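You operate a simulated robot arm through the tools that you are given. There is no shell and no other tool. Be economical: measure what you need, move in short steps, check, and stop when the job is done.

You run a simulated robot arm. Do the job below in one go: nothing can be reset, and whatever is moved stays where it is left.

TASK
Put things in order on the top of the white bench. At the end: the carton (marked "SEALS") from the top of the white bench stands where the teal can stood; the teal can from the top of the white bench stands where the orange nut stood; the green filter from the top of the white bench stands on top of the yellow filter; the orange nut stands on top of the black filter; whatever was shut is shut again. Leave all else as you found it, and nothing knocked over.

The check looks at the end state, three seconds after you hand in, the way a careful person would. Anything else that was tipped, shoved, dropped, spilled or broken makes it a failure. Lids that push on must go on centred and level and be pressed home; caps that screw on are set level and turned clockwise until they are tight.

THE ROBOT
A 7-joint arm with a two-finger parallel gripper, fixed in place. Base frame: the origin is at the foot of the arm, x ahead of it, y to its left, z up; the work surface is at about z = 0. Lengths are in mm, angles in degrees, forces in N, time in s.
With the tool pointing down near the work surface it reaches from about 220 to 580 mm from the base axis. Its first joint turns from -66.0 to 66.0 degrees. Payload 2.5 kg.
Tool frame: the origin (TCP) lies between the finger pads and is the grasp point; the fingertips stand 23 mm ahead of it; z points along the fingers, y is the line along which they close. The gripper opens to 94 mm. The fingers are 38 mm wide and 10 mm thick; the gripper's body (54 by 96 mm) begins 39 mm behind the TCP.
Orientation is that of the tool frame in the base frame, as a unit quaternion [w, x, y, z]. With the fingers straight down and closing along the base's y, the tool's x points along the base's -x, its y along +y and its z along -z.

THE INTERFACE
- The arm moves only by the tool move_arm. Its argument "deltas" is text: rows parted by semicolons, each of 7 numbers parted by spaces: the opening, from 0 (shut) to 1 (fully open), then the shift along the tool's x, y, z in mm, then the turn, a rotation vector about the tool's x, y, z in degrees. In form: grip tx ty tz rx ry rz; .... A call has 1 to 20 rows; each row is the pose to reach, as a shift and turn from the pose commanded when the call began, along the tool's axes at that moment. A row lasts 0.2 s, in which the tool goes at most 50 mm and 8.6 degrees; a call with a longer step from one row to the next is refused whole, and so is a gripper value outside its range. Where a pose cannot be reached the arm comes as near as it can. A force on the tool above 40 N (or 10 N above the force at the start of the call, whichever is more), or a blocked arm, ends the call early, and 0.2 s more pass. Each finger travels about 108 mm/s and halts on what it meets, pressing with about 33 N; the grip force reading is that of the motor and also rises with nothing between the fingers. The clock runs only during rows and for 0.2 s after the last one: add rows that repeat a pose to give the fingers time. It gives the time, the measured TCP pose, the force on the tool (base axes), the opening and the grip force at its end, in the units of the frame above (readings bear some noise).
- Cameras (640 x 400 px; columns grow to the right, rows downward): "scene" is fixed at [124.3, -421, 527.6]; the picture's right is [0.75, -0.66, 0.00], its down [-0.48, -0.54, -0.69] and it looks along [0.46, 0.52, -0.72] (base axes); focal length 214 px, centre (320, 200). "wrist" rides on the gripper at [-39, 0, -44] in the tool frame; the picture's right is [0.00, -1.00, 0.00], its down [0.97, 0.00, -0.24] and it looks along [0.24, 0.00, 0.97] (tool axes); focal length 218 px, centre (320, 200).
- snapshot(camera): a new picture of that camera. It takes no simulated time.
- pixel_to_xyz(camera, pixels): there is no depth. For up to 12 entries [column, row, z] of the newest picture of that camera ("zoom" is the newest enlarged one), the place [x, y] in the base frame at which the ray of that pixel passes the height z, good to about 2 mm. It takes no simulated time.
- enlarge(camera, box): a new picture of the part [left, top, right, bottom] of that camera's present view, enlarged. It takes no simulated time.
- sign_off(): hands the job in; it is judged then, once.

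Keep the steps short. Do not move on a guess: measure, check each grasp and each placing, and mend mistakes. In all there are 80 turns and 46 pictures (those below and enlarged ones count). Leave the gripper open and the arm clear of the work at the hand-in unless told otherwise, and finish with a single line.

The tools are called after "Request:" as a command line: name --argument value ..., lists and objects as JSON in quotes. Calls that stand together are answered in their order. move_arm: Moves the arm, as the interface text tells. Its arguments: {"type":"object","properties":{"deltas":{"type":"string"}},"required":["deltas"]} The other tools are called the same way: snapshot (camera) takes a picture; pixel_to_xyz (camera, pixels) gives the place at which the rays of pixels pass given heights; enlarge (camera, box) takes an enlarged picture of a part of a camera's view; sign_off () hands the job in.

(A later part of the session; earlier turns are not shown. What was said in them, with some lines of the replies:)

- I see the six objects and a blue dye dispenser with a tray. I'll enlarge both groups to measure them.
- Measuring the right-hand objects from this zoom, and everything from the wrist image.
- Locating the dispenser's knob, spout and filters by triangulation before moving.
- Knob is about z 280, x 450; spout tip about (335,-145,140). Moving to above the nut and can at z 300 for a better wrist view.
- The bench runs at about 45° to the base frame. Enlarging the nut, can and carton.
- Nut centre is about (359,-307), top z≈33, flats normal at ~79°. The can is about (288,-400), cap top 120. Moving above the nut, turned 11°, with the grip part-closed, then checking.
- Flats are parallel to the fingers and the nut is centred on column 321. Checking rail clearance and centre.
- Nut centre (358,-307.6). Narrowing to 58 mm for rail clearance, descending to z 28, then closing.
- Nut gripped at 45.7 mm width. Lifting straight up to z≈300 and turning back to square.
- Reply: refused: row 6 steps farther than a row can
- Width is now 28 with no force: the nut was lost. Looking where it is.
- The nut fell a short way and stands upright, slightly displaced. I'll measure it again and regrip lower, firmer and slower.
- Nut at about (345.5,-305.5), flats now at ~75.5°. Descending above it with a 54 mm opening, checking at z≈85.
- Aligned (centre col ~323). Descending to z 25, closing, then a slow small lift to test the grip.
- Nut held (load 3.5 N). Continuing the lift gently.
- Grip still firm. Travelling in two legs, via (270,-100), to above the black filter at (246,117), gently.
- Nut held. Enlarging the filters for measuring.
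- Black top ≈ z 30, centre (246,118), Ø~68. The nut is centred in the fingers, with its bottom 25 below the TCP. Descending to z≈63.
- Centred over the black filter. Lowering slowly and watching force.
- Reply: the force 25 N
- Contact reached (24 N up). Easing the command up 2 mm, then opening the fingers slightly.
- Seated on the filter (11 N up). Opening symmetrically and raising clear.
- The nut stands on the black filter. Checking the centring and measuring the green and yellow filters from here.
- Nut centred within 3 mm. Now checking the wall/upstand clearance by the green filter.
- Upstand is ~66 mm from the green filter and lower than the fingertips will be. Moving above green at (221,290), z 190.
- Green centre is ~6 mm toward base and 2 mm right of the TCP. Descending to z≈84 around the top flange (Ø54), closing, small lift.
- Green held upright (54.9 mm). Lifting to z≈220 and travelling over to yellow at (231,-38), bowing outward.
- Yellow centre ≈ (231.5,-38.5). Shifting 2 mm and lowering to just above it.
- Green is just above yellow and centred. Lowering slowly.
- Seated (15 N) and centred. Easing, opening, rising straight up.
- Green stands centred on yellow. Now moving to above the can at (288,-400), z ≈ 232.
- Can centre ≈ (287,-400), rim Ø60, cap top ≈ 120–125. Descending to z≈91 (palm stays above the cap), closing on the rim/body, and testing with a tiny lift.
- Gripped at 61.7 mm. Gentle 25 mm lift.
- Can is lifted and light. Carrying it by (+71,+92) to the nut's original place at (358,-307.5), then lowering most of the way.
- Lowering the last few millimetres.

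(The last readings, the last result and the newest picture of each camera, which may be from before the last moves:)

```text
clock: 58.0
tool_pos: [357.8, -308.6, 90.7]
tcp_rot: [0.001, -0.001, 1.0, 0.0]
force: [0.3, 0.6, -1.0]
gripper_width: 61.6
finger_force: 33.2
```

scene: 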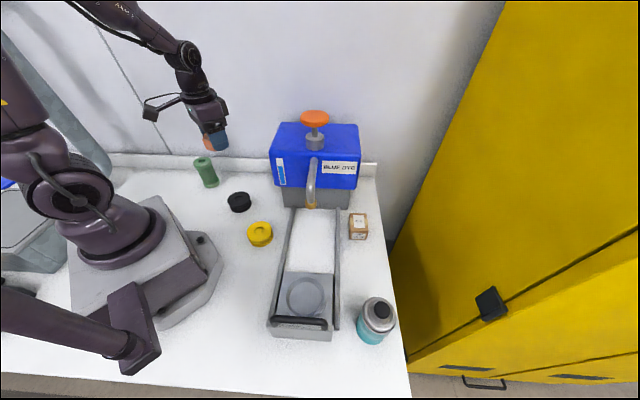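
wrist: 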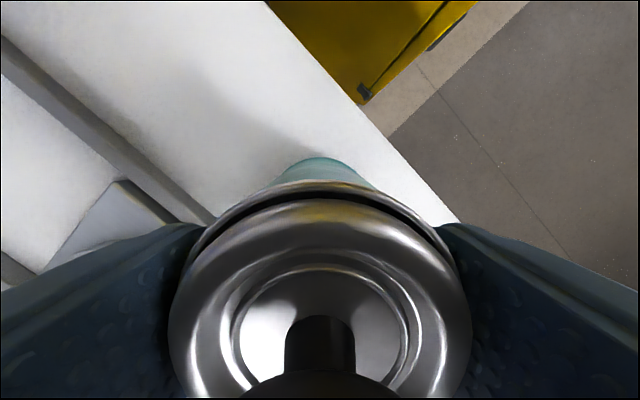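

Request:
move_arm --deltas "0 0 0 0.5 0 0 0; 0 0 0 1 0 0 0; 0 0 0 1 0 0 0"

```text
clock: 58.8
tool_pos: [356.3, -307.9, 91.1]
tcp_rot: [0.0, -0.001, 1.0, 0.0]
force: [-4.1, 4.1, 18.9]
gripper_width: 61.6
finger_force: 32.8
```

Can seated (19 N). Easing, opening, rising.

Request:
move_arm --deltas "0 0 0 -0.8 0 0 0; 0.68 0 0 -0.8 0 0 0; 0.74 0 0 -0.8 0 0 0; 0.85 0 0 -0.8 0 0 0; 0.95 0 0 -0.8 0 0 0; 0.95 0 0 -10 0 0 0; 1 0 0 -35 0 0 0; 1 0 0 -75 0 0 0; 1 0 0 -120 0 0 0; 1 0 0 -160 0 0 0; 1 0 0 -160 0 0 0"

Request:
snapshot --camera "wrist"

```text
clock: 61.2
tool_pos: [356.3, -305.9, 249.3]
tcp_rot: [-0.001, -0.001, 1.0, 0.0]
force: [-0.7, -0.3, -0.9]
gripper_width: 94.2
finger_force: 0.1
```

```text
12 pictures are left
```

wrist: 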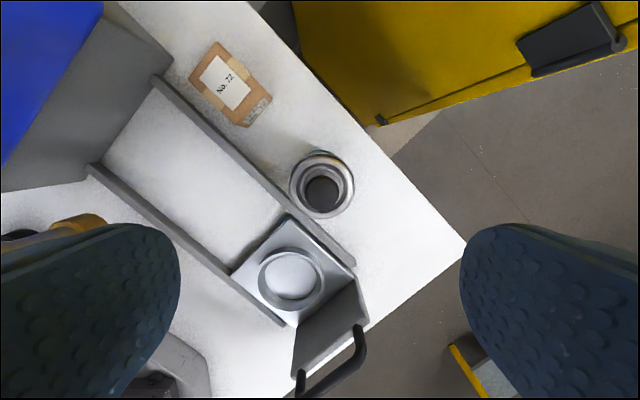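

The can stands at the nut's place. Now looking closely at the carton and its clearance to the dispenser.

Request:
enlarge --camera "wrist" --box '[80, 0, 360, 175]'

Request:
pixel_to_xyz --camera "zoom" --pixels '[[314, 95, 45], [251, 178, 45], [370, 290, 0], [436, 226, 0], [164, 168, 0], [214, 130, 0], [214, 130, 60], [55, 5, 70], [50, 5, 150], [420, 216, 45], [362, 268, 45]]'

Request:
enlarge --camera "scene" --box '[300, 130, 400, 290]'

```text
2.29 times, centred on (220, 88) of wrist
```

zoom: 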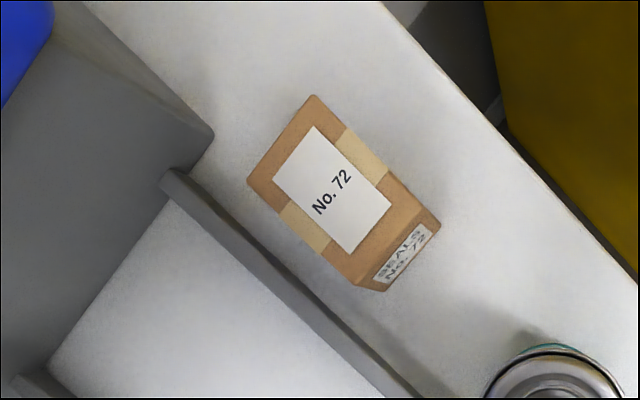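

```text
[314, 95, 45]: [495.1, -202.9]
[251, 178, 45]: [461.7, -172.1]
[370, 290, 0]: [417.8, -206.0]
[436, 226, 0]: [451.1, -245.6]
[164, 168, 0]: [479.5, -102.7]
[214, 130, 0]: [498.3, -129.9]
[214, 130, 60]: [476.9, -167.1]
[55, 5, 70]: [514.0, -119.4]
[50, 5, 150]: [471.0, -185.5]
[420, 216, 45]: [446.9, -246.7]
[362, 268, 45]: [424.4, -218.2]
```

```text
2.50 times, centred on (350, 210) of scene
```

zoom: 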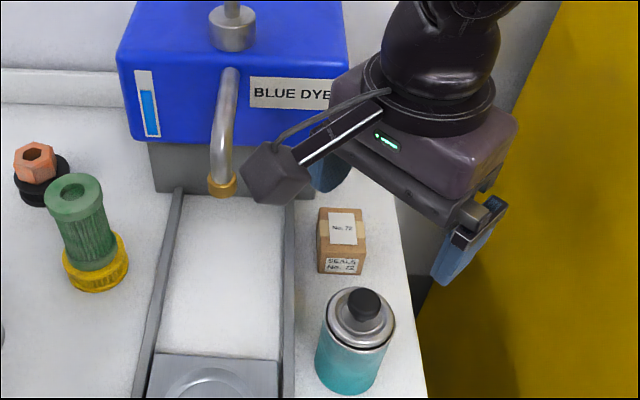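

Dispenser front is ~80 mm beyond the carton centre (458,-207), so I'll grasp across the 45 mm side with the tool turned +45° about base z. Moving over it first at z≈150.

Request:
move_arm --deltas "1 -25 24 0 0 0 -8; 1 -50 48 0 0 0 -16; 1 -74 72 0 0 0 -24; 1 -99 96 0 0 0 -32; 0.9 -99 96 30 0 0 -40; 0.8 -99 96 70 0 0 -45; 0.75 -99 96 98 0 0 -45; 0.75 -99 96 98 0 0 -45"

Request:
snapshot --camera "wrist"

```text
clock: 63.0
tool_pos: [456.7, -214.3, 151.6]
tcp_rot: [0.0, -0.385, 0.923, 0.0]
force: [-0.6, 0.6, -0.2]
gripper_width: 70.4
finger_force: 0.0
```

```text
9 pictures are left
```

wrist: 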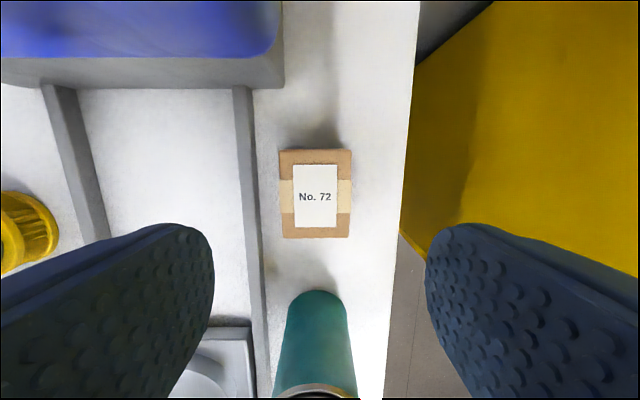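

Aligned; carton is 3 mm left. Descending to z≈45 and closing.

Request:
move_arm --deltas "0.75 -2 3 25 0 0 0; 0.75 -2 3 55 0 0 0; 0.75 -2 3 80 0 0 0; 0.75 -2 3 98 0 0 0; 0.75 -2 3 106 0 0 0; 0.75 -2 3 106 0 0 0; 0.5 -2 3 106 0 0 0; 0 -2 3 106 0 0 0; 0 -2 3 106 0 0 0; 0 -2 3 106 0 0 0; 0 -2 3 104 0 0 0; 0 -2 3 100 0 0 0; 0 -2 3 94 0 0 0; 0 -2 3 88 0 0 0; 0 -2 3 88 0 0 0"

Request:
snapshot --camera "wrist"

```text
clock: 66.2
tool_pos: [454.9, -208.1, 64.2]
tcp_rot: [0.0, -0.383, 0.924, 0.001]
force: [-0.2, 0.2, -1.0]
gripper_width: 49.2
finger_force: 33.2
```

```text
8 pictures are left
```

wrist: 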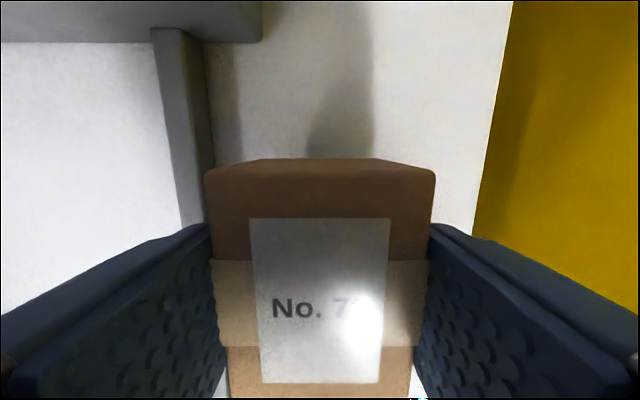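

Carton gripped (49 mm wide). Lifting slowly to z≈224 to pass above the can.

Request:
move_arm --deltas "0 0 0 -5 0 0 0; 0 0 0 -15 0 0 0; 0 0 0 -30 0 0 0; 0 0 0 -48 0 0 0; 0 0 0 -66 0 0 0; 0 0 0 -84 0 0 0; 0 0 0 -102 0 0 0; 0 0 0 -120 0 0 0; 0 0 0 -138 0 0 0; 0 0 0 -152 0 0 0; 0 0 0 -160 0 0 0; 0 0 0 -160 0 0 0"

```text
clock: 68.8
tool_pos: [457.3, -207.4, 221.9]
tcp_rot: [0.0, -0.384, 0.923, 0.0]
force: [1.2, 0.2, -0.3]
gripper_width: 49.4
finger_force: 33.1
```

Still gripped. Travelling to above the can's original spot.

Request:
move_arm --deltas "0 8 -0.5 0 0 0 0; 0 24 -1.5 0 0 0 0; 0 44 -3 0 0 0 0; 0 68 -4.5 0 0 0 0; 0 92 -6 0 0 0 0; 0 116 -7.5 0 0 0 0; 0 140 -9 0 0 0 0; 0 164 -10.5 0 0 0 0; 0 188 -12 0 0 0 0; 0 212 -13.5 0 0 0 0; 0 234 -15 0 0 0 0; 0 250 -16 0 0 0 0; 0 258.4 -16.6 0 0 0 0; 0 258.4 -16.6 0 0 0 0; 0 258.4 -16.6 0 0 0 0"

Request:
snapshot --camera "wrist"

```text
clock: 72.0
tool_pos: [285.6, -402.5, 226.0]
tcp_rot: [0.0, -0.384, 0.924, -0.001]
force: [0.3, 0.6, -1.3]
gripper_width: 49.0
finger_force: 32.7
```

```text
7 pictures are left
```

wrist: 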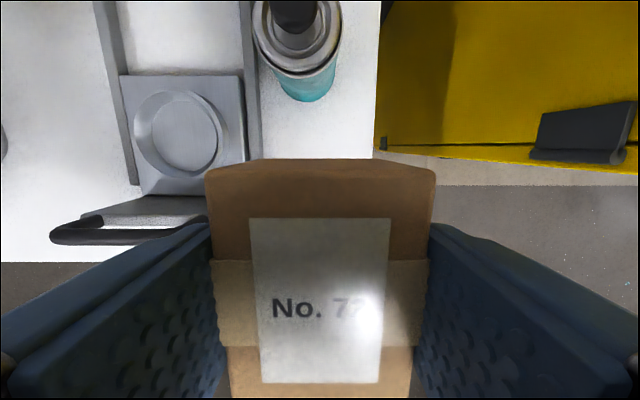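

Carton over the spot, still gripped. Lowering 172 mm.

Request:
move_arm --deltas "0 0 0 8 0 0 0; 0 0 0 22 0 0 0; 0 0 0 40 0 0 0; 0 0 0 58 0 0 0; 0 0 0 76 0 0 0; 0 0 0 94 0 0 0; 0 0 0 112 0 0 0; 0 0 0 130 0 0 0; 0 0 0 146 0 0 0; 0 0 0 158 0 0 0; 0 0 0 167 0 0 0; 0 0 0 172 0 0 0; 0 0 0 172 0 0 0"

```text
clock: 74.8
tool_pos: [284.5, -402.8, 51.5]
tcp_rot: [0.0, -0.383, 0.924, 0.0]
force: [-0.3, 1.9, -0.5]
gripper_width: 49.1
finger_force: 33.3
```

Request:
move_arm --deltas "0 0 0 1.5 0 0 0; 0 0 0 3 0 0 0; 0 0 0 4.5 0 0 0; 0 0 0 4.5 0 0 0"

```text
clock: 75.8
tool_pos: [284.6, -400.1, 48.3]
tcp_rot: [0.0, -0.383, 0.924, -0.001]
force: [0.1, -0.6, -0.6]
gripper_width: 49.5
finger_force: 32.9
```

Request:
move_arm --deltas "0 0 0 0.8 0 0 0; 0 0 0 1.6 0 0 0; 0 0 0 1.6 0 0 0"

```text
clock: 76.6
tool_pos: [283.7, -402.4, 45.1]
tcp_rot: [0.0, -0.383, 0.924, 0.0]
force: [0.0, 0.1, -0.1]
gripper_width: 49.3
finger_force: 33.1
```

Request:
move_arm --deltas "0 0 0 0.6 0 0 0; 0 0 0 1.2 0 0 0; 0 0 0 1.2 0 0 0"

```text
clock: 77.4
tool_pos: [284.6, -402.8, 46.8]
tcp_rot: [0.001, -0.383, 0.924, -0.001]
force: [-3.6, 9.2, 23.6]
gripper_width: 49.3
finger_force: 32.7
```

Carton seated (24 N). Easing, opening, rising.

Request:
move_arm --deltas "0 0 0 -1 0 0 0; 0.56 0 0 -1 0 0 0; 0.62 0 0 -1 0 0 0; 0.7 0 0 -1 0 0 0; 0.7 0 0 -1 0 0 0; 0.7 0 0 -10 0 0 0; 0.7 0 0 -35 0 0 0; 0.8 0 0 -75 0 0 0; 0.9 0 0 -120 0 0 0; 1 0 0 -165 0 0 0; 1 0 0 -200 0 0 0; 1 0 0 -200 0 0 0"

Request:
snapshot --camera "wrist"

Request:
snapshot --camera "scene"

```text
clock: 80.0
tool_pos: [283.3, -402.1, 243.2]
tcp_rot: [0.0, -0.383, 0.924, 0.0]
force: [-0.5, -0.7, -0.6]
gripper_width: 93.9
finger_force: 0.0
```

```text
6 pictures are left
```

wrist: 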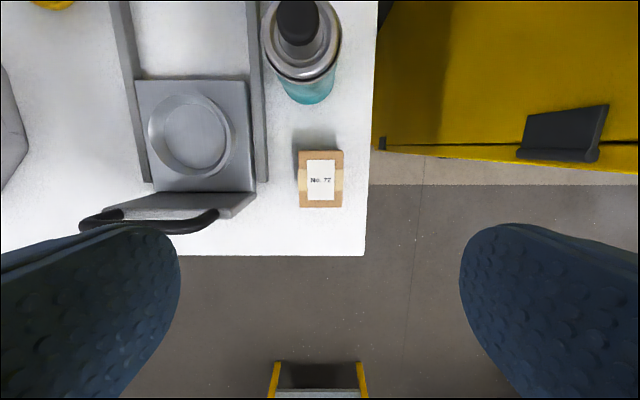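

```text
5 pictures are left
```

scene: 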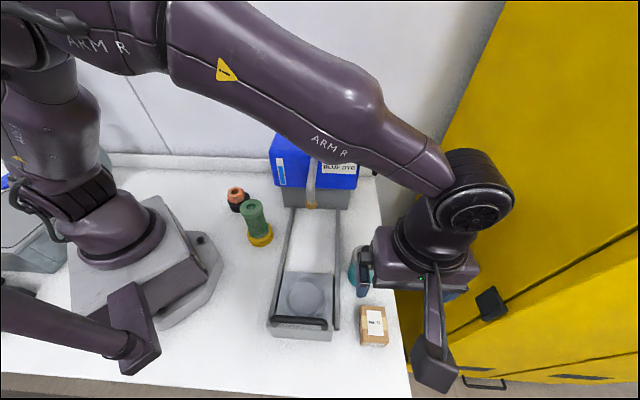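

Carton stands at the can's spot. Raising and withdrawing the arm clear for a final look.

Request:
move_arm --deltas "1 0 0 -40 0 0 0; 1 0 0 -85 0 0 0; 1 0 0 -120 0 0 7; 1 -20 20 -130 0 0 15; 1 -45 45 -130 0 0 23; 1 -72 72 -130 0 0 31; 1 -100 100 -130 0 0 39; 1 -128 128 -130 0 0 45; 1 -156 156 -130 0 0 45; 1 -180 180 -130 0 0 45; 1 -180 180 -130 0 0 45"

Request:
snapshot --camera "scene"

```text
clock: 82.4
tool_pos: [283.1, -145.7, 374.0]
tcp_rot: [0.0, -0.001, 1.0, 0.0]
force: [-0.1, -0.4, -0.2]
gripper_width: 94.0
finger_force: 0.1
```

```text
4 pictures are left
```

scene: 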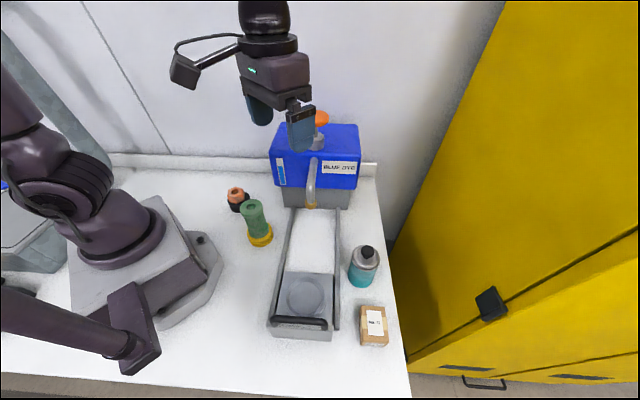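

Everything is in its place and upright, and the tray, dispenser and cupboard look as they did at the start. Handing in.

Request:
sign_off

```text
The job is handed in.
```

The carton is where the teal can stood, the can where the orange nut stood, the green filter on the yellow one, and the nut (dropped once mid-lift, landed upright, regripped) on the black filter; nothing shut was opened, and the job is handed in.
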